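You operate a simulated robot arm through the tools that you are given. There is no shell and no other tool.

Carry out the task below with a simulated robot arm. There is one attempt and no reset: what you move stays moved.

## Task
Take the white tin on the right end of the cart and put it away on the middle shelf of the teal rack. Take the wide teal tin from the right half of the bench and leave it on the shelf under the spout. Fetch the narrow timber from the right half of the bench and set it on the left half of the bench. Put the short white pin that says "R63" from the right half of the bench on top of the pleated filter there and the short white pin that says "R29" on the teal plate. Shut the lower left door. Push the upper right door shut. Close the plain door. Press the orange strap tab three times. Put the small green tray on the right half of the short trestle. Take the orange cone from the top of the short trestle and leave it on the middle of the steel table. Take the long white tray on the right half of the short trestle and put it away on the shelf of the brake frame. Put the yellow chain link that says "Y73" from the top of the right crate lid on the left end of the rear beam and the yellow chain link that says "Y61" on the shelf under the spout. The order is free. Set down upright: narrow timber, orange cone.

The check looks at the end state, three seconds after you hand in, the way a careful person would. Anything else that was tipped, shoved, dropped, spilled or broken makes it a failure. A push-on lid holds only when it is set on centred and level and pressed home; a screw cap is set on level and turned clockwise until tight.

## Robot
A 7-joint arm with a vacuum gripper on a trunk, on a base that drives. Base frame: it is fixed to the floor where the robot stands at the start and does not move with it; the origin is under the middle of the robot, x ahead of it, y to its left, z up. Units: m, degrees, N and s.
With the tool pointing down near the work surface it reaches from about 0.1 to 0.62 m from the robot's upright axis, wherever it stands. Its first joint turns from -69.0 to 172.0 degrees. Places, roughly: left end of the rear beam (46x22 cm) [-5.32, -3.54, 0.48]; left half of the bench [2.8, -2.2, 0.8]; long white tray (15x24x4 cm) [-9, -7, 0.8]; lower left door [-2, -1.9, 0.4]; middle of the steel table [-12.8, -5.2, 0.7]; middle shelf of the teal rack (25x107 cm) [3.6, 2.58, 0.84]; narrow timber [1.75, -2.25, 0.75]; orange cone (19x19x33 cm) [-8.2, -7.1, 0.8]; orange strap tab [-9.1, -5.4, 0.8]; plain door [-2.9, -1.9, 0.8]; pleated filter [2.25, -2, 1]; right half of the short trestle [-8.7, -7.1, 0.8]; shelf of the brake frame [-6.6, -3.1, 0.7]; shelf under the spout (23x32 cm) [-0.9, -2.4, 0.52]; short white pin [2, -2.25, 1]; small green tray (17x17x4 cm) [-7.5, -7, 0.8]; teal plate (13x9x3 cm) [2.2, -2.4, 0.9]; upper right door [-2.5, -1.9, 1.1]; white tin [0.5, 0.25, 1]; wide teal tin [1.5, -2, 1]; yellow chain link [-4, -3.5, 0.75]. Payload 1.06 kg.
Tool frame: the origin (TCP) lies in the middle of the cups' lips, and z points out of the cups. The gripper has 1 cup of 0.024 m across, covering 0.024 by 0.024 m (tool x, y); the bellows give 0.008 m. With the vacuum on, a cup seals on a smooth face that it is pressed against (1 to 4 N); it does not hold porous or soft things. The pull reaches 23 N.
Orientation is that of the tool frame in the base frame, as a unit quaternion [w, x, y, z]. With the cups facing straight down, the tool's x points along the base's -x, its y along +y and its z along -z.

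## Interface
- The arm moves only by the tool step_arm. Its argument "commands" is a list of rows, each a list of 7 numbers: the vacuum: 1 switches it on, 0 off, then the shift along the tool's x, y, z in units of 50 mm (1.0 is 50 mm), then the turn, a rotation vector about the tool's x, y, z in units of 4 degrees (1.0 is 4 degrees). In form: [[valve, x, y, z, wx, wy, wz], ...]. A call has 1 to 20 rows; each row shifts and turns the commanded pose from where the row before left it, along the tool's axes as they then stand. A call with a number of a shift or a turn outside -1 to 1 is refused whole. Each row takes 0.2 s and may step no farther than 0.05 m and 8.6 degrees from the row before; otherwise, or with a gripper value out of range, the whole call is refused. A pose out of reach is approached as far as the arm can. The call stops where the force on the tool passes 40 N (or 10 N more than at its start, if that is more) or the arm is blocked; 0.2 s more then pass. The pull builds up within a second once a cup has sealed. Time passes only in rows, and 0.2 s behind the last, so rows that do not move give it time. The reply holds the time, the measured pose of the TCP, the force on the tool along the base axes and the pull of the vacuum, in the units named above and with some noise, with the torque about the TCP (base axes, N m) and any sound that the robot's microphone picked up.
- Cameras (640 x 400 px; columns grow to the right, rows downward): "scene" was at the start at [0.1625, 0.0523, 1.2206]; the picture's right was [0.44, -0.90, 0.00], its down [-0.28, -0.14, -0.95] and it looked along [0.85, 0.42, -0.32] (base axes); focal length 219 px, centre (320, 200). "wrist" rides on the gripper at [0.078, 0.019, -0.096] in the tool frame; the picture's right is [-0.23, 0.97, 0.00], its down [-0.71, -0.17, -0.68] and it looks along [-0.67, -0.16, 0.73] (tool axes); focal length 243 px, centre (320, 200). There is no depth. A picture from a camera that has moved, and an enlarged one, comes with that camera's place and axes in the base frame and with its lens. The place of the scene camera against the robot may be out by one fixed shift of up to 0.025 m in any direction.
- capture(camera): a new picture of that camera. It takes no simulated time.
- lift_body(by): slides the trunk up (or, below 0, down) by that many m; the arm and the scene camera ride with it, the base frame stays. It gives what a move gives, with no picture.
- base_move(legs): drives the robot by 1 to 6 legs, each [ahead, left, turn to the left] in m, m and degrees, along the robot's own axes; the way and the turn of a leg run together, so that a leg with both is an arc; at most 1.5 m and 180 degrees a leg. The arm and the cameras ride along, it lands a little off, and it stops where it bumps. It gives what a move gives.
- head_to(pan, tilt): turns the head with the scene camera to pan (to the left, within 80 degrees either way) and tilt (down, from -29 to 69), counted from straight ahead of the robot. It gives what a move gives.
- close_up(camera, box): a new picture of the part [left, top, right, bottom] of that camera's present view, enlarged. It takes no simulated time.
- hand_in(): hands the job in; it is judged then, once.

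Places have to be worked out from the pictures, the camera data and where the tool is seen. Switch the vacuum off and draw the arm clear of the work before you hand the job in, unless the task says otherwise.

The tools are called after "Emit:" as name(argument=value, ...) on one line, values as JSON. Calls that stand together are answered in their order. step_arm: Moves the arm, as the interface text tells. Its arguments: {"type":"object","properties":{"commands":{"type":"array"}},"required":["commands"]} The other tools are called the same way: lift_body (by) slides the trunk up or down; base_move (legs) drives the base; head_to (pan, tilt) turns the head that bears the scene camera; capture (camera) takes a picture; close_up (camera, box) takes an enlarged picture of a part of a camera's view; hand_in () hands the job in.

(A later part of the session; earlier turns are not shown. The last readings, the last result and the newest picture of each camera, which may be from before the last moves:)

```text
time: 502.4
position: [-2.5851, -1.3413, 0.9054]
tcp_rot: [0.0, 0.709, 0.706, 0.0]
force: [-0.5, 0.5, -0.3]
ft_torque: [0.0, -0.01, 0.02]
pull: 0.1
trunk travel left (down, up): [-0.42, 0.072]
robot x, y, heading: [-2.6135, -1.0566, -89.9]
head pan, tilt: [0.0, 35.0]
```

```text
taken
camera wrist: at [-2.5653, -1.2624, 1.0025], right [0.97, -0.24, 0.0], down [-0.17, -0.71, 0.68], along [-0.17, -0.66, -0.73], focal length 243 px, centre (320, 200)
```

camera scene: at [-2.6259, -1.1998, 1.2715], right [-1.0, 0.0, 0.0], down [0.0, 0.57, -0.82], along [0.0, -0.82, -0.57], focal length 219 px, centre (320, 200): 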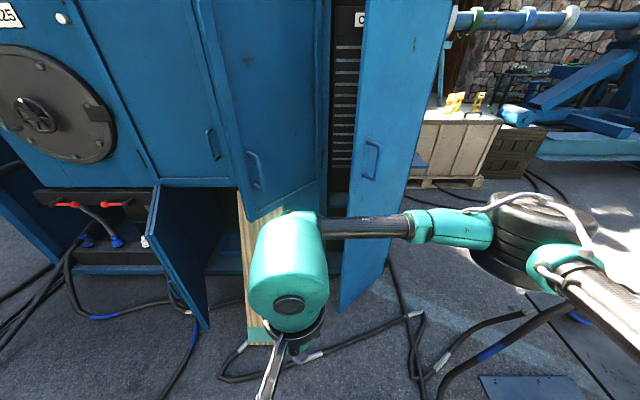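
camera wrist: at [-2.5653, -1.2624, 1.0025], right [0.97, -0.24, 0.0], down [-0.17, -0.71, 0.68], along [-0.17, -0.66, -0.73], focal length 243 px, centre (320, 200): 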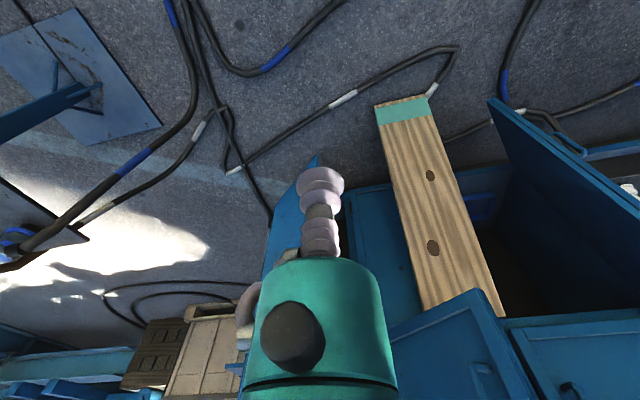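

I'll raise the tool to z≈1.08 (so the elbow stays well above the control table on the right), then close in by 0.2 m.

Emit:
step_arm(commands=[[0, 0, 0, -0.9, 0, 0, 0], [0, 0, 0, -0.9, 0, 0, 0], [0, 0, 0, -0.9, 0, 0, 0], [0, 0, 0, -0.8, 0, 0, 0], [0, 0, 0, 0, 0, 0, 0]])

Emit:
base_move(legs=[[0.2, 0, 0]])

Emit:
capture(camera="scene")

Emit:
head_to(pan=-45, tilt=35)

Emit:
capture(camera="scene")

```text
time: 503.6
position: [-2.5853, -1.3401, 1.0825]
tcp_rot: [0.0, 0.709, 0.705, 0.0]
force: [-0.1, -0.3, 0.1]
ft_torque: [0.03, 0.03, 0.0]
pull: 0.1
trunk travel left (down, up): [-0.42, 0.072]
robot x, y, heading: [-2.617, -1.0621, -89.9]
head pan, tilt: [0.0, 35.0]
```

```text
time: 505.2
position: [-2.5851, -1.542, 1.081]
tcp_rot: [0.0, 0.709, 0.705, 0.0]
force: [0.0, -0.2, -0.1]
ft_torque: [0.04, 0.0, -0.01]
pull: 0.0
trunk travel left (down, up): [-0.42, 0.072]
robot x, y, heading: [-2.6149, -1.2592, -89.8]
head pan, tilt: [0.0, 35.0]
```

```text
taken
camera scene: at [-2.6259, -1.4016, 1.2713], right [-1.0, 0.0, 0.0], down [0.0, 0.57, -0.82], along [0.0, -0.82, -0.57], focal length 219 px, centre (320, 200)
```

scene: 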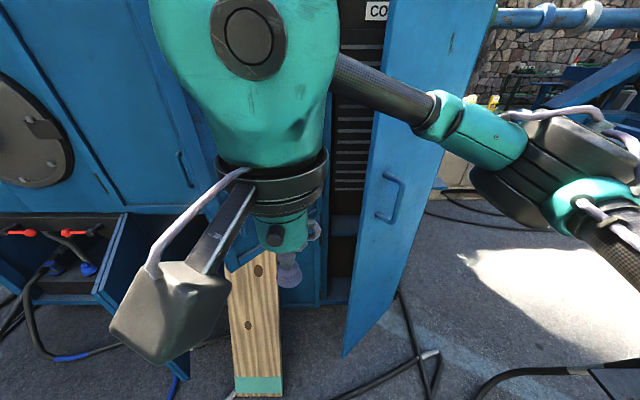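

```text
time: 506.4
position: [-2.5842, -1.5422, 1.0819]
tcp_rot: [0.0, 0.709, 0.705, 0.0]
force: [-0.1, -0.2, 0.1]
ft_torque: [0.03, -0.03, 0.0]
pull: 0.1
trunk travel left (down, up): [-0.42, 0.072]
robot x, y, heading: [-2.6128, -1.2616, -90.0]
head pan, tilt: [-45.0, 35.0]
```

```text
taken
camera scene: at [-2.6881, -1.3752, 1.2714], right [-0.71, 0.71, 0.0], down [0.41, 0.41, -0.82], along [-0.58, -0.58, -0.57], focal length 219 px, centre (320, 200)
```

scene: 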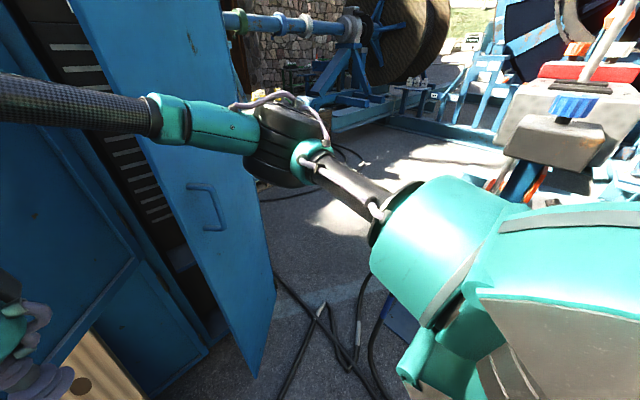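

The way to the plain door's outer face is clear. I'll bring the gripper beside its outer face first.

Emit:
step_arm(commands=[[0, -0.31, -0.7, 0, 0, 0, 0], [0, -0.31, -0.7, 0, 0, 0, 0], [0, -0.31, -0.7, 0, 0, 0, 0], [0, -0.31, -0.7, 0, 0, 0, 0], [0, -0.31, -0.7, 0, 0, 0, 0], [0, 0, 0, 0, 0, 0, 0]])

Emit:
capture(camera="scene")

Emit:
capture(camera="wrist")

```text
time: 507.8
position: [-2.7594, -1.6168, 1.079]
tcp_rot: [0.0, 0.709, 0.705, 0.0]
force: [-0.3, -0.3, 0.3]
ft_torque: [0.02, 0.0, -0.01]
pull: 0.0
trunk travel left (down, up): [-0.42, 0.072]
robot x, y, heading: [-2.6125, -1.2601, -90.0]
head pan, tilt: [-45.0, 35.0]
```

```text
taken
camera scene: at [-2.688, -1.3752, 1.2714], right [-0.71, 0.71, 0.0], down [0.41, 0.41, -0.82], along [-0.58, -0.58, -0.57], focal length 219 px, centre (320, 200)
```

scene: 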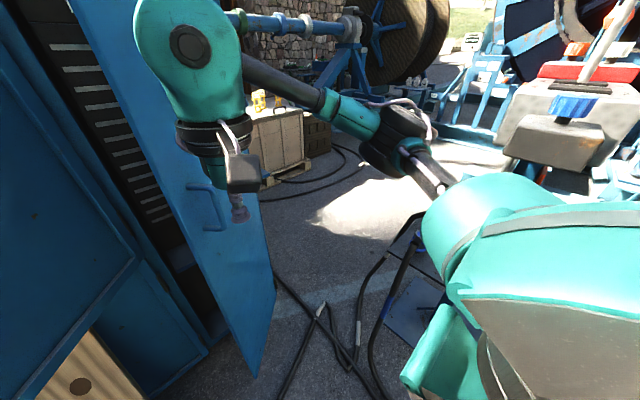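

```text
taken
camera wrist: at [-2.7394, -1.5378, 1.1756], right [0.97, -0.24, 0.0], down [-0.17, -0.71, 0.68], along [-0.16, -0.66, -0.73], focal length 243 px, centre (320, 200)
```

wrist: 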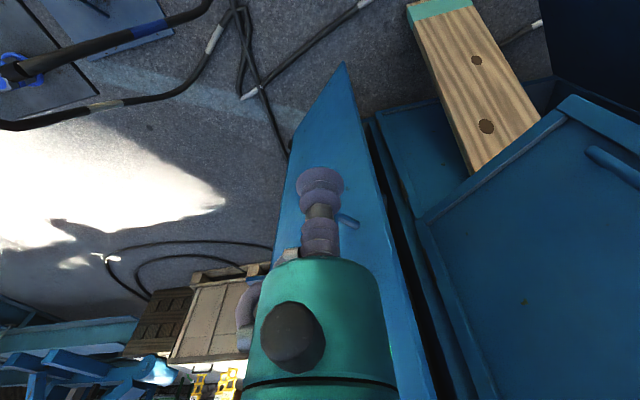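

From this closer view the cabinet front is at about y≈-2.0 and the plain door's free edge at (-2.71,-1.77). I'll retract a little and move the base nearer so the full push stays within reach.

Emit:
step_arm(commands=[[0, 0.8, 0, 0, 0, 0, 0], [0, 0.8, 0, 0, 0, 0, 0], [0, 0.6, 0, 0, 0, 0, 0], [0, 0, 0, 0, 0, 0, 0]])

Emit:
base_move(legs=[[0.18, -0.04, 0]])

Emit:
head_to(pan=-15, tilt=45)

Emit:
capture(camera="scene")

Emit:
capture(camera="wrist")

```text
time: 508.8
position: [-2.7578, -1.5057, 1.0781]
tcp_rot: [-0.001, 0.71, 0.704, 0.001]
force: [0.9, 0.6, -0.4]
ft_torque: [-0.02, -0.01, 0.01]
pull: 0.1
trunk travel left (down, up): [-0.42, 0.072]
robot x, y, heading: [-2.6119, -1.2595, -89.8]
head pan, tilt: [-45.0, 35.0]
```

```text
time: 510.3
position: [-2.8004, -1.6823, 1.0784]
tcp_rot: [0.001, 0.712, 0.703, 0.0]
force: [0.2, -0.3, 0.2]
ft_torque: [0.03, 0.02, -0.03]
pull: 0.0
trunk travel left (down, up): [-0.42, 0.072]
robot x, y, heading: [-2.656, -1.4344, -90.1]
head pan, tilt: [-45.0, 35.0]
```

```text
time: 511.2
position: [-2.7995, -1.6815, 1.0787]
tcp_rot: [0.0, 0.712, 0.702, -0.001]
force: [-0.2, -0.5, -0.6]
ft_torque: [-0.01, 0.02, 0.0]
pull: 0.1
trunk travel left (down, up): [-0.42, 0.072]
robot x, y, heading: [-2.6544, -1.4362, -90.3]
head pan, tilt: [-15.0, 45.0]
```

```text
taken
camera scene: at [-2.688, -1.5681, 1.2566], right [-0.96, 0.27, 0.0], down [0.19, 0.68, -0.71], along [-0.19, -0.68, -0.71], focal length 219 px, centre (320, 200)
```

scene: 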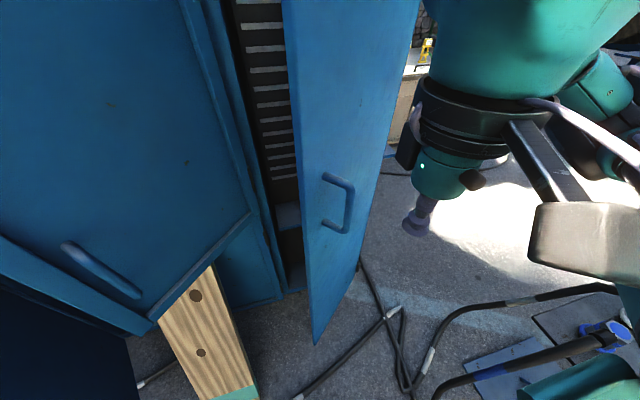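

```text
taken
camera wrist: at [-2.7797, -1.6039, 1.1757], right [0.97, -0.25, 0.0], down [-0.18, -0.71, 0.68], along [-0.17, -0.66, -0.73], focal length 243 px, centre (320, 200)
```

wrist: 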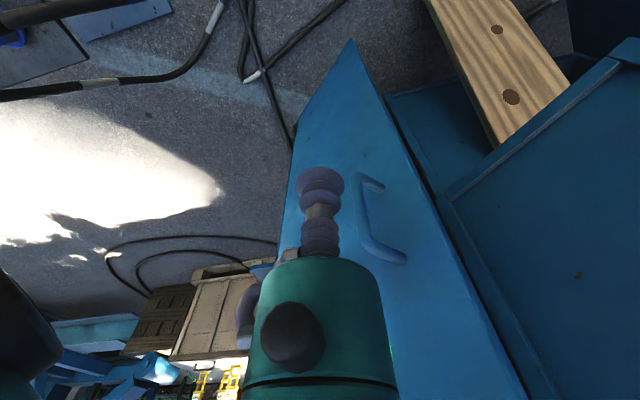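

The door's outer face with its handle is right in front of the gripper. Starting the push in small steps.

Emit:
step_arm(commands=[[0, -0.6, 0.1, 0, 0, 0, 0], [0, -0.6, 0.1, 0, 0, 0, 0], [0, -0.5, 0.1, 0, 0, 0, 0], [0, -0.4, 0.15, 0, 0, 0, 0], [0, 0, 0, 0, 0, 0, 0]])

Emit:
capture(camera="wrist")

```text
time: 512.4
position: [-2.7784, -1.7889, 1.0797]
tcp_rot: [-0.001, 0.712, 0.702, 0.0]
force: [-0.1, 0.2, -0.4]
ft_torque: [0.0, 0.01, -0.01]
pull: 0.1
trunk travel left (down, up): [-0.42, 0.072]
robot x, y, heading: [-2.656, -1.4401, -90.3]
head pan, tilt: [-15.0, 45.0]
```

```text
taken
camera wrist: at [-2.7573, -1.7098, 1.177], right [0.97, -0.25, 0.0], down [-0.18, -0.71, 0.69], along [-0.17, -0.66, -0.73], focal length 243 px, centre (320, 200)
```

wrist: 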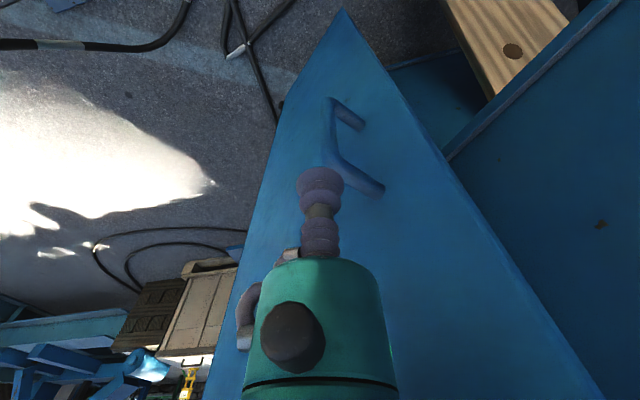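

Emit:
step_arm(commands=[[0, -0.4, 0.12, 0, 0, 0, 0], [0, -0.4, 0.12, 0, 0, 0, 0], [0, -0.4, 0.12, 0, 0, 0, 0], [0, 0, 0, 0, 0, 0, 0]])

Emit:
capture(camera="wrist")

Emit:
capture(camera="scene")

```text
time: 513.4
position: [-2.7618, -1.8477, 1.0792]
tcp_rot: [0.0, 0.711, 0.703, 0.0]
force: [-1.3, 0.8, -0.1]
ft_torque: [-0.02, -0.03, 0.0]
pull: 0.1
trunk travel left (down, up): [-0.42, 0.072]
robot x, y, heading: [-2.6563, -1.4368, -90.4]
head pan, tilt: [-15.0, 45.0]
```

```text
taken
camera wrist: at [-2.7401, -1.7685, 1.1757], right [0.97, -0.25, 0.0], down [-0.18, -0.71, 0.69], along [-0.17, -0.66, -0.73], focal length 243 px, centre (320, 200)
```

wrist: 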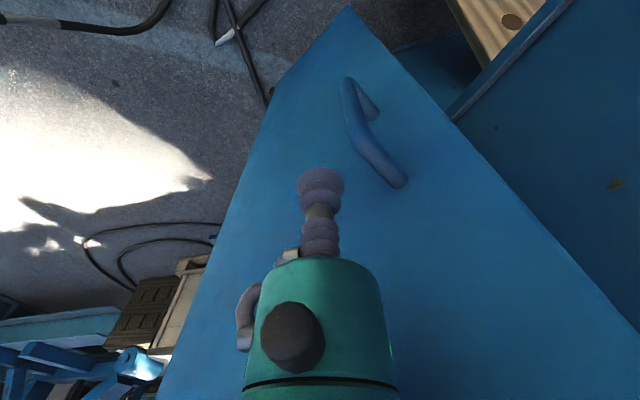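

```text
taken
camera scene: at [-2.688, -1.5679, 1.2566], right [-0.96, 0.27, 0.0], down [0.19, 0.68, -0.71], along [-0.19, -0.68, -0.71], focal length 219 px, centre (320, 200)
```

scene: 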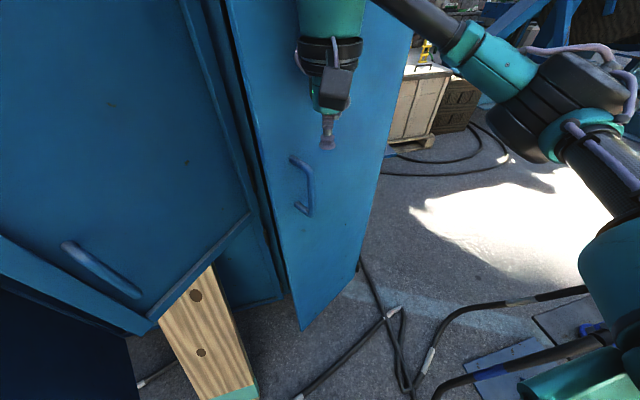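

The door is swinging shut smoothly. Continuing the push.

Emit:
step_arm(commands=[[0, -0.4, 0.1, 0, 0, 0, 0], [0, -0.4, 0.08, 0, 0, 0, 0], [0, -0.4, 0.05, 0, 0, 0, 0], [0, 0, 0, 0, 0, 0, 0]])

Emit:
capture(camera="scene")

```text
time: 514.4
position: [-2.7513, -1.9079, 1.0766]
tcp_rot: [0.0, 0.712, 0.702, 0.0]
force: [0.3, 0.4, 0.3]
ft_torque: [-0.01, 0.0, -0.02]
pull: 0.0
trunk travel left (down, up): [-0.42, 0.072]
robot x, y, heading: [-2.6554, -1.4394, -90.7]
head pan, tilt: [-15.0, 45.0]
```

```text
taken
camera scene: at [-2.688, -1.568, 1.2566], right [-0.96, 0.27, 0.0], down [0.19, 0.68, -0.71], along [-0.19, -0.68, -0.71], focal length 219 px, centre (320, 200)
```

scene: 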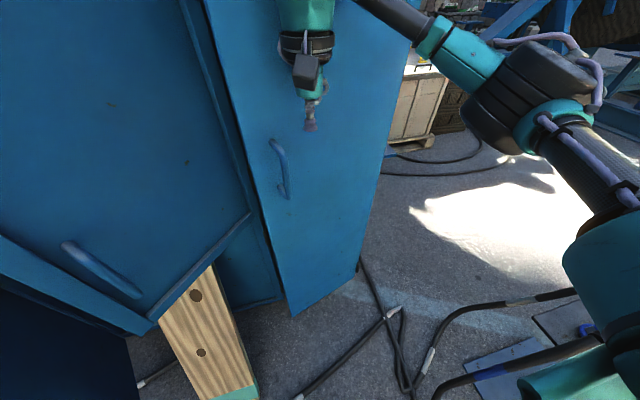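

Emit:
step_arm(commands=[[0, -0.35, 0.04, 0, 0, 0, 0], [0, -0.35, 0.02, 0, 0, 0, 0], [0, -0.3, 0, 0, 0, 0, 0], [0, 0, 0, 0, 0, 0, 0]])

Emit:
capture(camera="scene")

```text
time: 515.4
position: [-2.7494, -1.957, 1.0769]
tcp_rot: [0.001, 0.712, 0.703, 0.001]
force: [0.4, 0.7, -0.1]
ft_torque: [-0.02, 0.01, -0.01]
pull: 0.1
trunk travel left (down, up): [-0.42, 0.072]
robot x, y, heading: [-2.6536, -1.4395, -90.4]
head pan, tilt: [-15.0, 45.0]
```

```text
taken
camera scene: at [-2.6879, -1.568, 1.2566], right [-0.96, 0.27, 0.0], down [0.19, 0.68, -0.71], along [-0.19, -0.68, -0.71], focal length 219 px, centre (320, 200)
```

scene: 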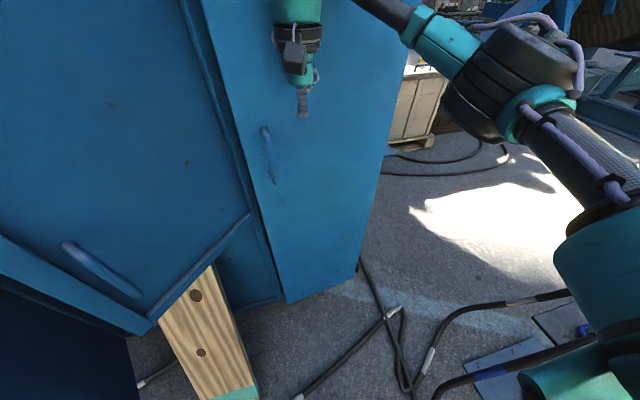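

Emit:
step_arm(commands=[[0, -0.3, 0, 0, 0, 0, 0], [0, -0.3, 0, 0, 0, 0, 0], [0, 0, 0, 0, 0, 0, 0]])

Emit:
close_up(camera="scene", box=[180, 60, 420, 320])

```text
time: 516.2
position: [-2.7494, -1.9882, 1.0791]
tcp_rot: [0.0, 0.711, 0.703, 0.001]
force: [-0.5, 0.0, 0.0]
ft_torque: [-0.01, 0.0, 0.01]
pull: 0.0
trunk travel left (down, up): [-0.42, 0.072]
robot x, y, heading: [-2.6549, -1.4355, -90.5]
head pan, tilt: [-15.0, 45.0]
```

```text
1.54 times, centred on (300, 190) of scene
camera zoom: at [-2.688, -1.5681, 1.2566], right [-0.96, 0.27, 0.0], down [0.19, 0.68, -0.71], along [-0.19, -0.68, -0.71], focal length 336 px, centre (351, 215)
```

zoom: 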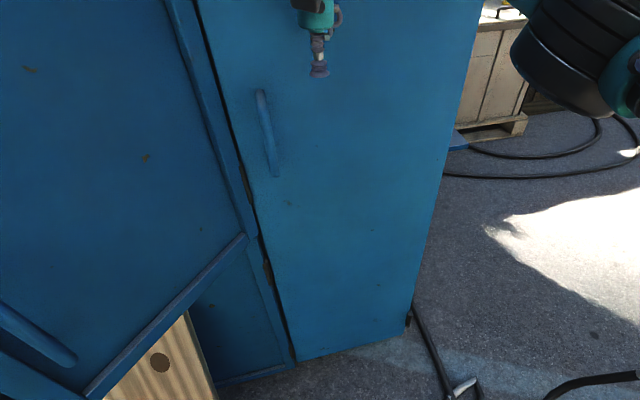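

Emit:
step_arm(commands=[[0, -0.2, 0, 0, 0, 0, 0], [0, -0.2, 0, 0, 0, 0, 0], [0, 0, 0, 0, 0, 0, 0]])

Emit:
close_up(camera="scene", box=[180, 60, 420, 320])

```text
time: 517.0
position: [-2.7457, -1.9931, 1.0804]
tcp_rot: [-0.001, 0.709, 0.706, -0.003]
force: [0.4, 0.6, -0.5]
ft_torque: [-0.03, 0.01, 0.01]
pull: 0.0
trunk travel left (down, up): [-0.42, 0.072]
robot x, y, heading: [-2.6544, -1.4332, -90.5]
head pan, tilt: [-15.0, 45.0]
```

```text
1.54 times, centred on (300, 190) of scene
camera zoom: at [-2.6874, -1.5526, 1.2578], right [-0.96, 0.27, 0.0], down [0.19, 0.67, -0.72], along [-0.19, -0.69, -0.7], focal length 336 px, centre (351, 215)
```

zoom: 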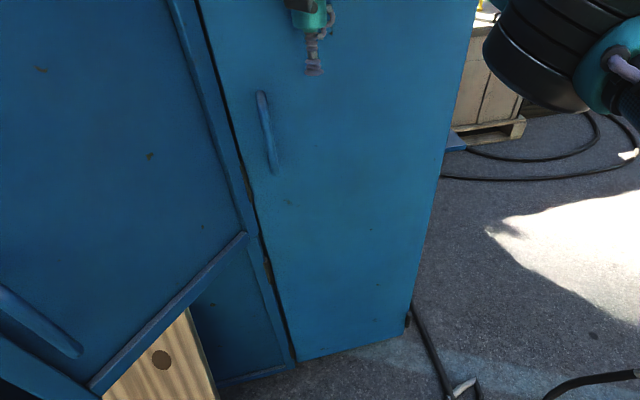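

The tool is near its reach limit at this height, and the force is ~0. I'll back off 2 cm, lower to z≈0.95 for more reach, and push again to make sure the door is fully home.

Emit:
step_arm(commands=[[0, 0.5, 0, 0, 0, 0, 0], [0, 0, 0, 0.8, 0, 0, 0], [0, 0, 0, 0.8, 0, 0, 0], [0, 0, 0, 0.8, 0, 0, 0], [0, -0.4, 0, 0, 0, 0, 0], [0, -0.3, 0, 0, 0, 0, 0], [0, -0.2, 0, 0, 0, 0, 0], [0, 0, 0, 0, 0, 0, 0]])

Emit:
capture(camera="wrist")

Emit:
capture(camera="scene")

```text
time: 519.0
position: [-2.7407, -1.9928, 0.9603]
tcp_rot: [-0.004, 0.699, 0.715, -0.004]
force: [-0.7, -1.8, -0.5]
ft_torque: [0.03, 0.04, 0.02]
pull: 0.1
trunk travel left (down, up): [-0.42, 0.072]
robot x, y, heading: [-2.6527, -1.429, -90.5]
head pan, tilt: [-15.0, 45.0]
stopped in row 8: the arm was blocked; the commanded pose is now the measured one
```

```text
taken
camera wrist: at [-2.7222, -1.9137, 1.0562], right [0.98, -0.21, -0.01], down [-0.15, -0.71, 0.69], along [-0.15, -0.67, -0.73], focal length 243 px, centre (320, 200)
```

wrist: 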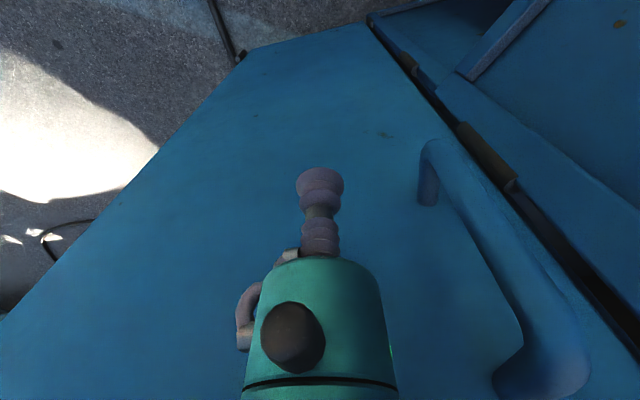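

```text
taken
camera scene: at [-2.6902, -1.5358, 1.2612], right [-0.96, 0.27, -0.01], down [0.19, 0.67, -0.72], along [-0.19, -0.7, -0.69], focal length 219 px, centre (320, 200)
```

scene: 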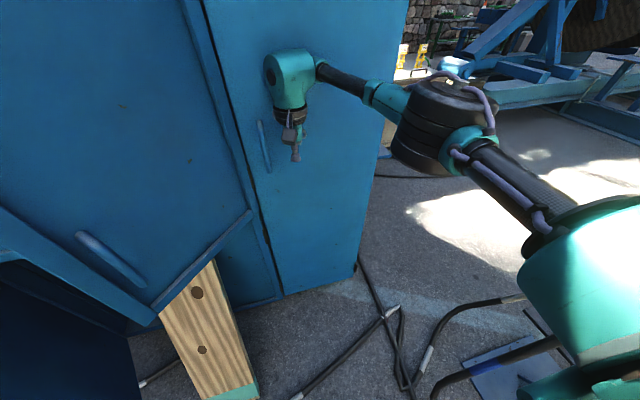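

The arm was blocked by the door itself (wrist housing against it), so the plain door is shut. I'll retract and check from a distance.

Emit:
step_arm(commands=[[0, 0.6, 0, 0, 0, 0, 0], [0, 0.9, 0, 0, 0, 0, 0], [0, 0.9, 0, 0, 0, 0, 0], [0, 0.9, 0, 0, 0, 0, 0], [0, 0.9, 0, 0, 0, 0, 0], [0, 0, 0, 0, 0, 0, 0]])

Emit:
base_move(legs=[[-0.3, 0.25, 0.5]])

Emit:
head_to(pan=-10, tilt=30)

Emit:
capture(camera="scene")

```text
time: 520.4
position: [-2.7432, -1.8099, 0.9508]
tcp_rot: [-0.011, 0.703, 0.711, 0.006]
force: [-0.3, -0.4, -0.5]
ft_torque: [0.02, -0.01, 0.0]
pull: 0.1
trunk travel left (down, up): [-0.42, 0.072]
robot x, y, heading: [-2.6534, -1.4354, -90.5]
head pan, tilt: [-15.0, 45.0]
```

```text
time: 523.2
position: [-2.4881, -1.5186, 0.9504]
tcp_rot: [-0.012, 0.693, 0.721, 0.005]
force: [-0.7, 0.0, 0.5]
ft_torque: [0.01, 0.01, -0.03]
pull: 0.1
trunk travel left (down, up): [-0.42, 0.072]
robot x, y, heading: [-2.4083, -1.1398, -88.9]
head pan, tilt: [-15.0, 45.0]
```

```text
time: 524.0
position: [-2.4888, -1.5174, 0.9494]
tcp_rot: [-0.012, 0.693, 0.721, 0.005]
force: [-0.3, 0.2, -0.2]
ft_torque: [0.02, 0.02, 0.0]
pull: 0.1
trunk travel left (down, up): [-0.42, 0.072]
robot x, y, heading: [-2.4103, -1.1454, -88.8]
head pan, tilt: [-10.0, 30.0]
```

```text
taken
camera scene: at [-2.4345, -1.2841, 1.2791], right [-0.99, 0.15, 0.0], down [0.08, 0.49, -0.87], along [-0.13, -0.86, -0.5], focal length 219 px, centre (320, 200)
```

scene: 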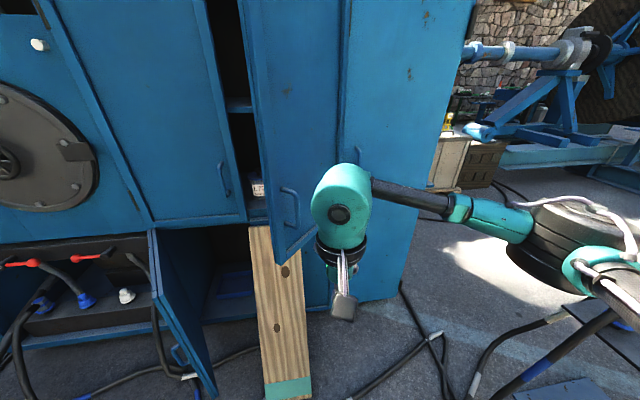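

The plain door is flush. Now the upper-right door: I'll straighten the small tool tilt, retract a bit, and move to just in front of it (staying clear of the leaning plank's foot at y≈-1.72).

Emit:
step_arm(commands=[[0, 0.6, 0, 0, -0.135, -0.347, 0], [0, 0.6, 0, 0, 0, 0, 0], [0, 0, 0, -0.3, 0, 0, 0], [0, 0, 0, 0, 0, 0, 0]])

Emit:
base_move(legs=[[0.27, 0, -1.0]])

Emit:
head_to(pan=0, tilt=45)

Emit:
capture(camera="scene")

Emit:
capture(camera="wrist")

```text
time: 525.0
position: [-2.4921, -1.4567, 0.9639]
tcp_rot: [0.0, 0.693, 0.721, 0.0]
force: [-0.7, -0.2, 0.5]
ft_torque: [0.02, -0.01, 0.0]
pull: 0.0
trunk travel left (down, up): [-0.42, 0.072]
robot x, y, heading: [-2.4145, -1.1444, -88.9]
head pan, tilt: [-10.0, 30.0]
```

```text
time: 526.8
position: [-2.4939, -1.7181, 0.9643]
tcp_rot: [0.001, 0.7, 0.715, 0.0]
force: [0.7, 0.4, 0.5]
ft_torque: [0.03, -0.01, 0.02]
pull: 0.2
trunk travel left (down, up): [-0.42, 0.072]
robot x, y, heading: [-2.4077, -1.3997, -90.1]
head pan, tilt: [-10.0, 30.0]
```

```text
time: 527.6
position: [-2.4949, -1.7171, 0.9636]
tcp_rot: [0.0, 0.699, 0.715, 0.0]
force: [0.5, -0.2, 0.6]
ft_torque: [-0.01, -0.03, 0.03]
pull: 0.0
trunk travel left (down, up): [-0.42, 0.072]
robot x, y, heading: [-2.4073, -1.4009, -90.0]
head pan, tilt: [0.0, 45.0]
```

```text
taken
camera scene: at [-2.4189, -1.5373, 1.2566], right [-1.0, 0.0, 0.0], down [0.0, 0.71, -0.71], along [0.0, -0.71, -0.71], focal length 219 px, centre (320, 200)
```

scene: 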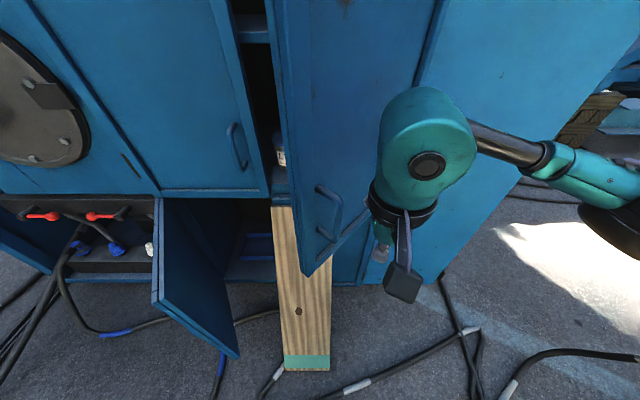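

```text
taken
camera wrist: at [-2.4762, -1.6385, 1.061], right [0.98, -0.21, 0.0], down [-0.16, -0.71, 0.69], along [-0.15, -0.67, -0.73], focal length 243 px, centre (320, 200)
```

wrist: 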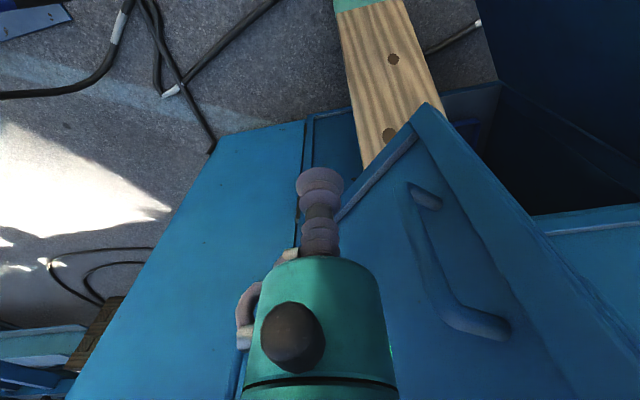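

Plain door confirmed flush. For the upper-right door I get hinge ≈(-2.59,-2.02) and free corner ≈(-2.39,-1.76). I'll push along an arc at ~0.2 m from the hinge, inside of the handle.

Emit:
step_arm(commands=[[0, -0.55, -0.13, 0, 0, 0, 0], [0, -0.55, -0.13, 0, 0, 0, 0], [0, -0.55, -0.13, 0, 0, 0, 0], [0, -0.35, 0.34, 0, 0, 0, 0], [0, -0.35, 0.34, 0, 0, 0, 0], [0, 0, 0, 0, 0, 0, 0]])

Emit:
capture(camera="scene")

Emit:
capture(camera="wrist")

```text
time: 529.0
position: [-2.4783, -1.8337, 0.9647]
tcp_rot: [0.0, 0.7, 0.715, 0.0]
force: [0.6, -1.0, -0.2]
ft_torque: [-0.02, -0.01, -0.04]
pull: 0.1
trunk travel left (down, up): [-0.42, 0.072]
robot x, y, heading: [-2.4081, -1.3997, -89.8]
head pan, tilt: [0.0, 45.0]
```

```text
taken
camera scene: at [-2.4189, -1.5372, 1.2566], right [-1.0, 0.0, 0.0], down [0.0, 0.71, -0.71], along [0.0, -0.71, -0.71], focal length 219 px, centre (320, 200)
```

scene: 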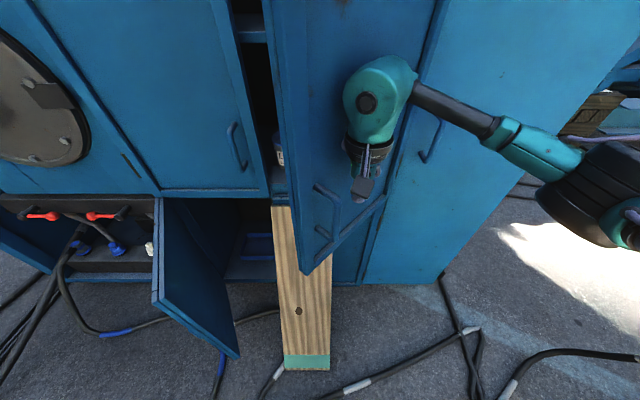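

```text
taken
camera wrist: at [-2.4591, -1.7556, 1.0615], right [0.98, -0.21, 0.0], down [-0.16, -0.71, 0.69], along [-0.15, -0.67, -0.73], focal length 243 px, centre (320, 200)
```

wrist: 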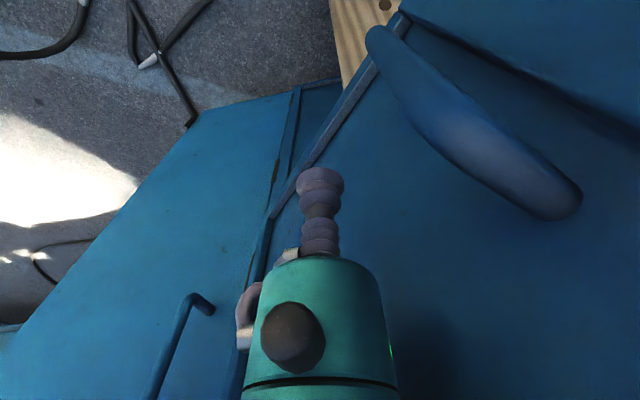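

Emit:
step_arm(commands=[[0, -0.38, 0.34, 0, 0, 0, 0], [0, -0.42, 0.4, 0, 0, 0, 0], [0, -0.42, 0.38, 0, 0, 0, 0], [0, 0, 0, 0, 0, 0, 0]])

Emit:
capture(camera="scene")

```text
time: 530.0
position: [-2.4197, -1.8937, 0.9644]
tcp_rot: [0.0, 0.699, 0.715, 0.0]
force: [0.1, 0.3, -0.8]
ft_torque: [-0.01, -0.03, 0.0]
pull: 0.1
trunk travel left (down, up): [-0.42, 0.072]
robot x, y, heading: [-2.4065, -1.4028, -90.1]
head pan, tilt: [0.0, 45.0]
```

```text
taken
camera scene: at [-2.419, -1.5372, 1.2566], right [-1.0, 0.0, 0.0], down [0.0, 0.71, -0.71], along [0.0, -0.71, -0.71], focal length 219 px, centre (320, 200)
```

scene: 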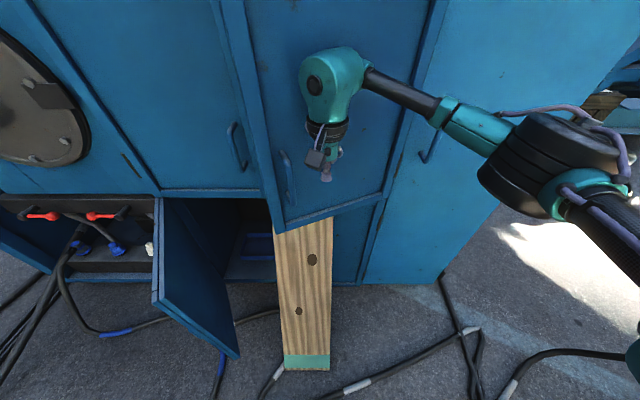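

The door is at about 27° and closing; its bottom (z≈0.81) passes above the plank's top (z≈0.755). Continuing.

Emit:
step_arm(commands=[[0, -0.4, 0.2, 0, 0, 0, 0], [0, -0.4, 0.18, 0, 0, 0, 0], [0, -0.4, 0.15, 0, 0, 0, 0], [0, 0, 0, 0, 0, 0, 0]])

Emit:
capture(camera="scene")

```text
time: 531.0
position: [-2.3938, -1.9521, 0.9655]
tcp_rot: [0.001, 0.699, 0.715, 0.0]
force: [0.4, 0.2, 0.6]
ft_torque: [0.03, 0.02, 0.01]
pull: 0.1
trunk travel left (down, up): [-0.42, 0.072]
robot x, y, heading: [-2.4041, -1.4064, -89.8]
head pan, tilt: [0.0, 45.0]
```

```text
taken
camera scene: at [-2.419, -1.5372, 1.2566], right [-1.0, 0.0, 0.0], down [0.0, 0.71, -0.71], along [0.0, -0.71, -0.71], focal length 219 px, centre (320, 200)
```

scene: 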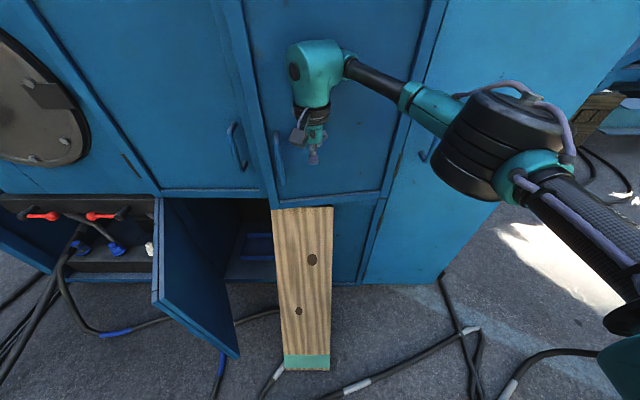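

Emit:
step_arm(commands=[[0, -0.3, 0.05, 0, 0, 0, 0], [0, -0.3, 0, 0, 0, 0, 0], [0, 0, 0, 0, 0, 0, 0]])

Emit:
close_up(camera="scene", box=[200, 20, 440, 260])

```text
time: 531.8
position: [-2.3894, -1.9842, 0.9627]
tcp_rot: [0.0, 0.699, 0.715, -0.001]
force: [0.3, 0.0, -0.2]
ft_torque: [-0.01, -0.01, 0.01]
pull: 0.1
trunk travel left (down, up): [-0.42, 0.072]
robot x, y, heading: [-2.4053, -1.4031, -89.8]
head pan, tilt: [0.0, 45.0]
```

```text
1.67 times, centred on (320, 140) of scene
camera zoom: at [-2.419, -1.5373, 1.2566], right [-1.0, 0.0, 0.0], down [0.0, 0.71, -0.71], along [0.0, -0.71, -0.71], focal length 364 px, centre (320, 300)
```

zoom: 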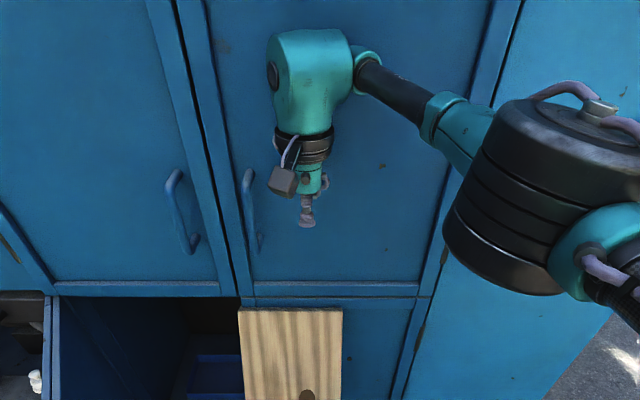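

The door's bottom edge now lines up with its closed neighbour. One more small push to be sure it's home.

Emit:
step_arm(commands=[[0, -0.2, 0, 0, 0, 0, 0], [0, -0.15, 0, 0, 0, 0, 0], [0, 0, 0, 0, 0, 0, 0]])

Emit:
close_up(camera="scene", box=[200, 20, 440, 260])

```text
time: 532.6
position: [-2.3902, -1.9949, 0.962]
tcp_rot: [0.001, 0.699, 0.715, -0.001]
force: [-0.9, -0.4, -0.3]
ft_torque: [0.0, -0.03, -0.03]
pull: 0.1
out of reach, approached as far as the arm can: row 2
trunk travel left (down, up): [-0.42, 0.072]
robot x, y, heading: [-2.4109, -1.407, -89.9]
head pan, tilt: [0.0, 45.0]
```

```text
1.67 times, centred on (320, 140) of scene
camera zoom: at [-2.4188, -1.5372, 1.2566], right [-1.0, 0.0, 0.0], down [0.0, 0.71, -0.71], along [0.0, -0.71, -0.71], focal length 364 px, centre (320, 300)
```

zoom: 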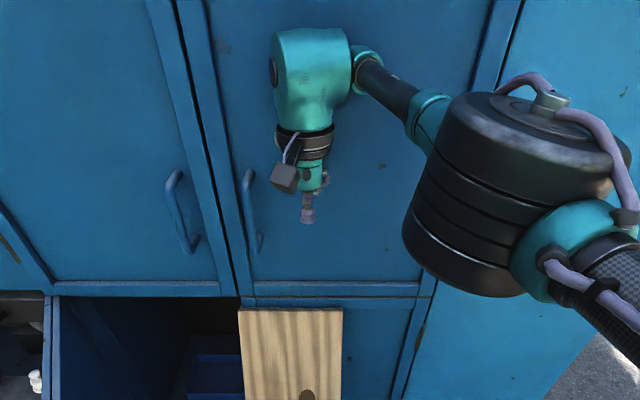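

Reach limit, and the door lines up with its neighbour at y≈-2.01 — it's shut. Retracting, then viewing the lower-left door.

Emit:
step_arm(commands=[[0, 0.6, 0, 0, 0, 0, 0], [0, 0.9, 0, 0, 0, 0, 0], [0, 0.9, 0, 0, 0, 0, 0], [0, 0.9, 0, 0, 0, 0, 0], [0, 0.9, 0, 0, 0, 0, 0], [0, 0, 0, 0, 0, 0, 0]])

Emit:
base_move(legs=[[-0.4, 0, 0], [0, 0.75, 0]])

Emit:
head_to(pan=-20, tilt=35)

Emit:
capture(camera="scene")

```text
time: 534.0
position: [-2.3968, -1.7843, 0.9638]
tcp_rot: [0.0, 0.699, 0.715, 0.001]
force: [0.4, 0.3, -0.4]
ft_torque: [0.0, 0.01, 0.0]
pull: 0.1
trunk travel left (down, up): [-0.42, 0.072]
robot x, y, heading: [-2.4041, -1.4053, -90.0]
head pan, tilt: [0.0, 45.0]
```

```text
time: 543.1
position: [-1.6477, -1.3649, 0.9634]
tcp_rot: [0.0, 0.692, 0.722, 0.0]
force: [-0.8, -0.6, -0.5]
ft_torque: [0.01, -0.04, 0.04]
pull: 0.0
trunk travel left (down, up): [-0.42, 0.072]
robot x, y, heading: [-1.6654, -0.9808, -88.9]
head pan, tilt: [0.0, 45.0]
```

```text
time: 543.9
position: [-1.6463, -1.3651, 0.963]
tcp_rot: [0.0, 0.691, 0.723, -0.001]
force: [0.1, -0.2, 0.5]
ft_torque: [-0.01, -0.01, -0.01]
pull: 0.1
trunk travel left (down, up): [-0.42, 0.072]
robot x, y, heading: [-1.6657, -0.9818, -88.7]
head pan, tilt: [-20.0, 35.0]
```

```text
taken
camera scene: at [-1.7048, -1.119, 1.2714], right [-0.95, 0.32, 0.0], down [0.18, 0.54, -0.82], along [-0.26, -0.78, -0.57], focal length 219 px, centre (320, 200)
```

scene: 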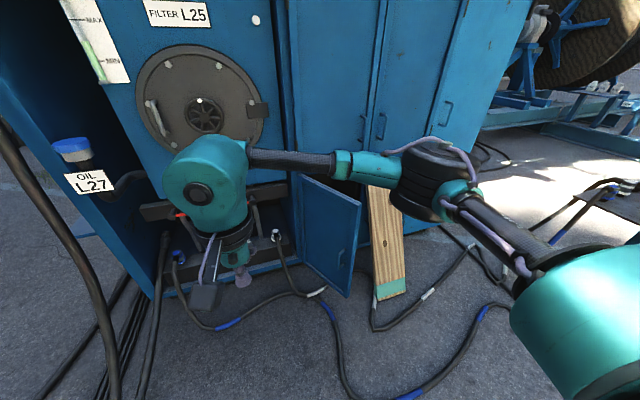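

Lower-left door: hinge ≈(-1.92,-2.02), free edge ≈(-2.09,-1.75), top at z≈0.77. I'll position in front of it with the tool raised, then lower the tool on its outer (east) side.

Emit:
step_arm(commands=[[0, 0.9, 0, 0, 0, 0, 0], [0, 0.9, 0, 0, 0, 0, 0], [0, 0.3, 0, 0, 0, 0, 0], [0, 0, 0, 0, 0, 0, 0]])

Emit:
base_move(legs=[[0, -0.3, -1.2], [0.42, 0, 0]])

Emit:
head_to(pan=0, tilt=50)

Emit:
capture(camera="scene")

Emit:
capture(camera="wrist")

```text
time: 544.9
position: [-1.6493, -1.2594, 0.9631]
tcp_rot: [0.001, 0.692, 0.722, 0.0]
force: [0.4, 0.1, 0.9]
ft_torque: [0.03, 0.0, 0.01]
pull: 0.1
trunk travel left (down, up): [-0.42, 0.072]
robot x, y, heading: [-1.6648, -0.9844, -88.8]
head pan, tilt: [-20.0, 35.0]
```

```text
time: 550.4
position: [-1.9531, -1.6891, 0.9632]
tcp_rot: [0.0, 0.695, 0.719, -0.001]
force: [0.5, 0.1, 0.1]
ft_torque: [-0.04, -0.01, 0.01]
pull: 0.1
trunk travel left (down, up): [-0.42, 0.072]
robot x, y, heading: [-1.9662, -1.4161, -89.5]
head pan, tilt: [-20.0, 35.0]
```

```text
time: 551.2
position: [-1.9539, -1.6884, 0.9638]
tcp_rot: [-0.001, 0.694, 0.72, 0.0]
force: [0.5, -0.2, -0.7]
ft_torque: [0.02, 0.03, 0.0]
pull: 0.1
trunk travel left (down, up): [-0.42, 0.072]
robot x, y, heading: [-1.9652, -1.4128, -89.0]
head pan, tilt: [0.0, 50.0]
```

```text
taken
camera scene: at [-1.9771, -1.5421, 1.2497], right [-1.0, -0.01, 0.0], down [-0.01, 0.77, -0.64], along [0.01, -0.64, -0.77], focal length 219 px, centre (320, 200)
```

scene: 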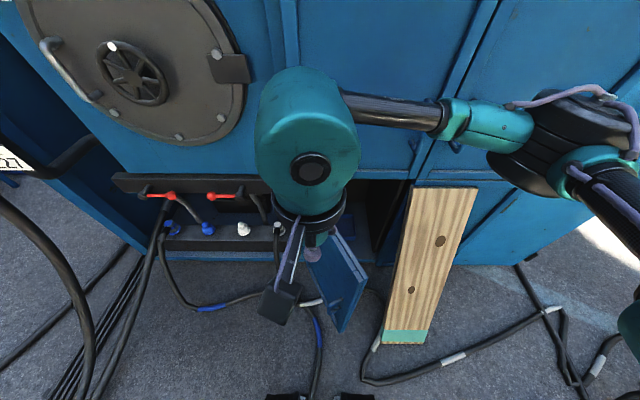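

```text
taken
camera wrist: at [-1.9362, -1.6099, 1.0609], right [0.98, -0.2, 0.0], down [-0.15, -0.71, 0.69], along [-0.14, -0.67, -0.73], focal length 243 px, centre (320, 200)
```

wrist: 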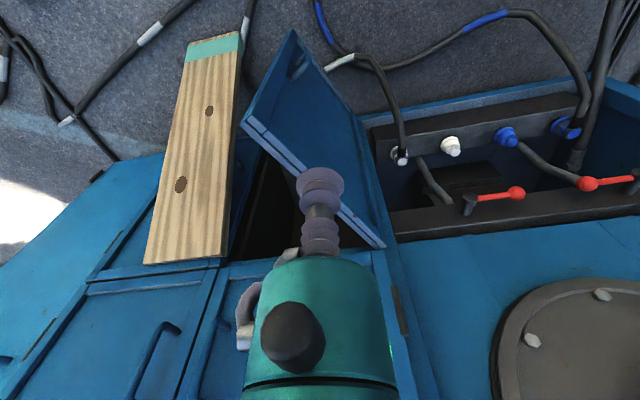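

The wrist view shows the door well: hinge (-1.89,-2.02), free top corner (-2.06,-1.72); the plank's edge (x≈-2.24) just clears the closed door. I'll shift 4 cm east and lower the tool to z≈0.58 beside the door's outer face.

Emit:
step_arm(commands=[[0, 0, 0.8, 0, 0, 0, 0], [0, 0, 0, 0.9, 0, 0, 0], [0, 0, 0, 0.9, 0, 0, 0], [0, 0, 0, 0.9, 0, 0, 0], [0, 0, 0, 0.9, 0, 0, 0], [0, 0, 0, 0.9, 0, 0, 0], [0, 0, 0, 0.9, 0, 0, 0], [0, 0, 0, 0.9, 0, 0, 0], [0, 0, 0, 0.9, 0, 0, 0], [0, 0, 0, 0, 0, 0, 0]])

Emit:
capture(camera="scene")

Emit:
capture(camera="wrist")

```text
time: 553.4
position: [-1.9144, -1.6872, 0.6028]
tcp_rot: [-0.001, 0.695, 0.719, -0.001]
force: [-0.3, -0.4, -0.2]
ft_torque: [0.01, 0.01, 0.0]
pull: 0.1
trunk travel left (down, up): [-0.42, 0.072]
robot x, y, heading: [-1.9659, -1.4124, -89.5]
head pan, tilt: [0.0, 50.0]
```

```text
taken
camera scene: at [-1.977, -1.5421, 1.2497], right [-1.0, -0.01, 0.0], down [-0.01, 0.77, -0.64], along [0.01, -0.64, -0.77], focal length 219 px, centre (320, 200)
```

scene: 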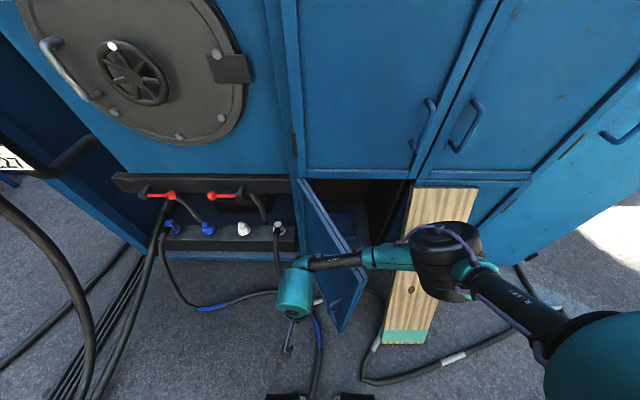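

```text
taken
camera wrist: at [-1.8971, -1.6082, 0.6998], right [0.98, -0.2, 0.0], down [-0.15, -0.71, 0.69], along [-0.14, -0.67, -0.73], focal length 243 px, centre (320, 200)
```

wrist: 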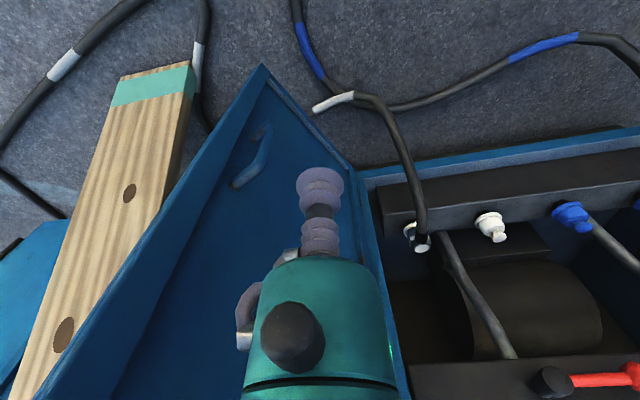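

Tool is beside the outer face, below the door's top. Pushing along the arc in small steps.

Emit:
step_arm(commands=[[0, -0.567, -0.293, 0, 0, 0, 0], [0, -0.567, -0.293, 0, 0, 0, 0], [0, -0.567, -0.293, 0, 0, 0, 0], [0, -0.193, -0.44, 0, 0, 0, 0], [0, -0.193, -0.44, 0, 0, 0, 0], [0, -0.193, -0.44, 0, 0, 0, 0], [0, 0, 0, 0, 0, 0, 0]])

Emit:
capture(camera="scene")

Emit:
capture(camera="wrist")

```text
time: 555.0
position: [-2.0194, -1.8045, 0.6036]
tcp_rot: [0.0, 0.695, 0.719, 0.0]
force: [0.1, 0.7, -0.2]
ft_torque: [0.0, -0.01, -0.03]
pull: 0.1
trunk travel left (down, up): [-0.42, 0.072]
robot x, y, heading: [-1.9683, -1.4078, -89.5]
head pan, tilt: [0.0, 50.0]
```

```text
taken
camera scene: at [-1.9769, -1.542, 1.2496], right [-1.0, -0.01, 0.0], down [-0.01, 0.77, -0.64], along [0.01, -0.64, -0.77], focal length 219 px, centre (320, 200)
```

scene: 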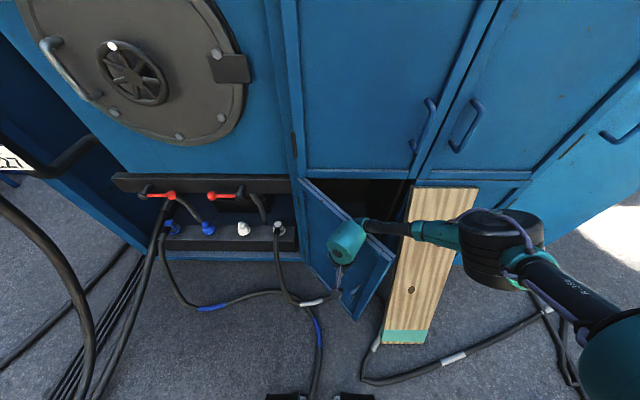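

```text
taken
camera wrist: at [-2.0025, -1.7257, 0.7003], right [0.98, -0.2, 0.0], down [-0.15, -0.71, 0.69], along [-0.14, -0.67, -0.73], focal length 243 px, centre (320, 200)
```

wrist: 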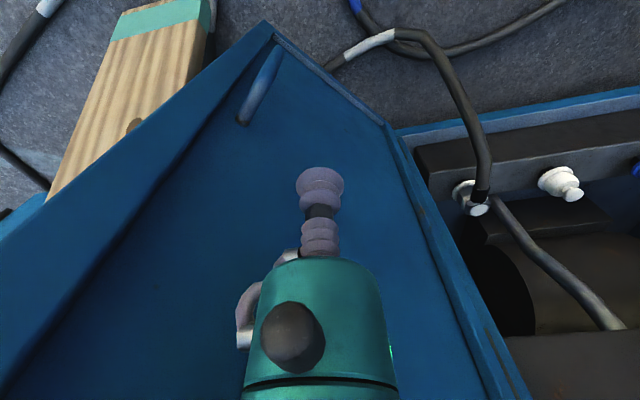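

The door is at ~44° and following. I'll raise the tool 1.5 cm so the forearm clears the door's top edge, and continue.

Emit:
step_arm(commands=[[0, 0, 0, -0.3, 0, 0, 0], [0, -0.28, -0.347, 0, 0, 0, 0], [0, -0.28, -0.347, 0, 0, 0, 0], [0, -0.28, -0.347, 0, 0, 0, 0], [0, -0.362, -0.263, 0, 0, 0, 0], [0, 0, 0, 0, 0, 0, 0]])

Emit:
capture(camera="scene")

```text
time: 556.4
position: [-2.0829, -1.8665, 0.6191]
tcp_rot: [0.0, 0.694, 0.72, 0.0]
force: [0.0, 0.3, -0.1]
ft_torque: [-0.02, 0.03, -0.01]
pull: 0.1
trunk travel left (down, up): [-0.42, 0.072]
robot x, y, heading: [-1.9639, -1.4136, -89.2]
head pan, tilt: [0.0, 50.0]
```

```text
taken
camera scene: at [-1.977, -1.542, 1.2497], right [-1.0, -0.01, 0.0], down [-0.01, 0.77, -0.64], along [0.01, -0.64, -0.77], focal length 219 px, centre (320, 200)
```

scene: 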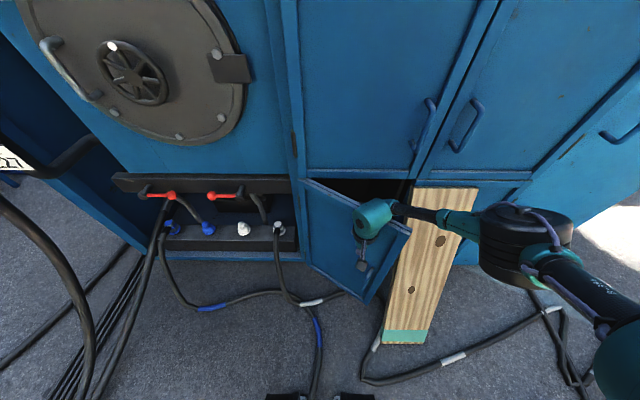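

About 30° left, the plank is untouched with ~5 cm clearance. Continuing the arc.

Emit:
step_arm(commands=[[0, -0.362, -0.263, 0, 0, 0, 0], [0, -0.362, -0.263, 0, 0, 0, 0], [0, -0.42, -0.16, 0, 0, 0, 0], [0, 0, 0, 0, 0, 0, 0]])

Emit:
capture(camera="scene")

```text
time: 557.4
position: [-2.1149, -1.9267, 0.6192]
tcp_rot: [0.0, 0.694, 0.72, 0.001]
force: [0.1, -0.8, -0.3]
ft_torque: [-0.03, 0.0, 0.0]
pull: 0.0
trunk travel left (down, up): [-0.42, 0.072]
robot x, y, heading: [-1.9649, -1.4098, -89.4]
head pan, tilt: [0.0, 50.0]
```

```text
taken
camera scene: at [-1.9771, -1.542, 1.2497], right [-1.0, -0.01, 0.0], down [-0.01, 0.77, -0.64], along [0.01, -0.64, -0.77], focal length 219 px, centre (320, 200)
```

scene: 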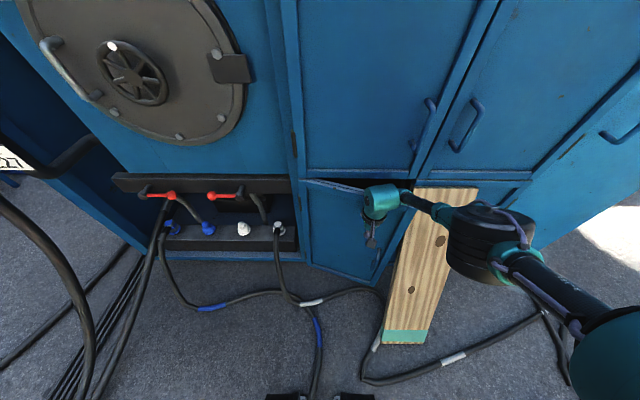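

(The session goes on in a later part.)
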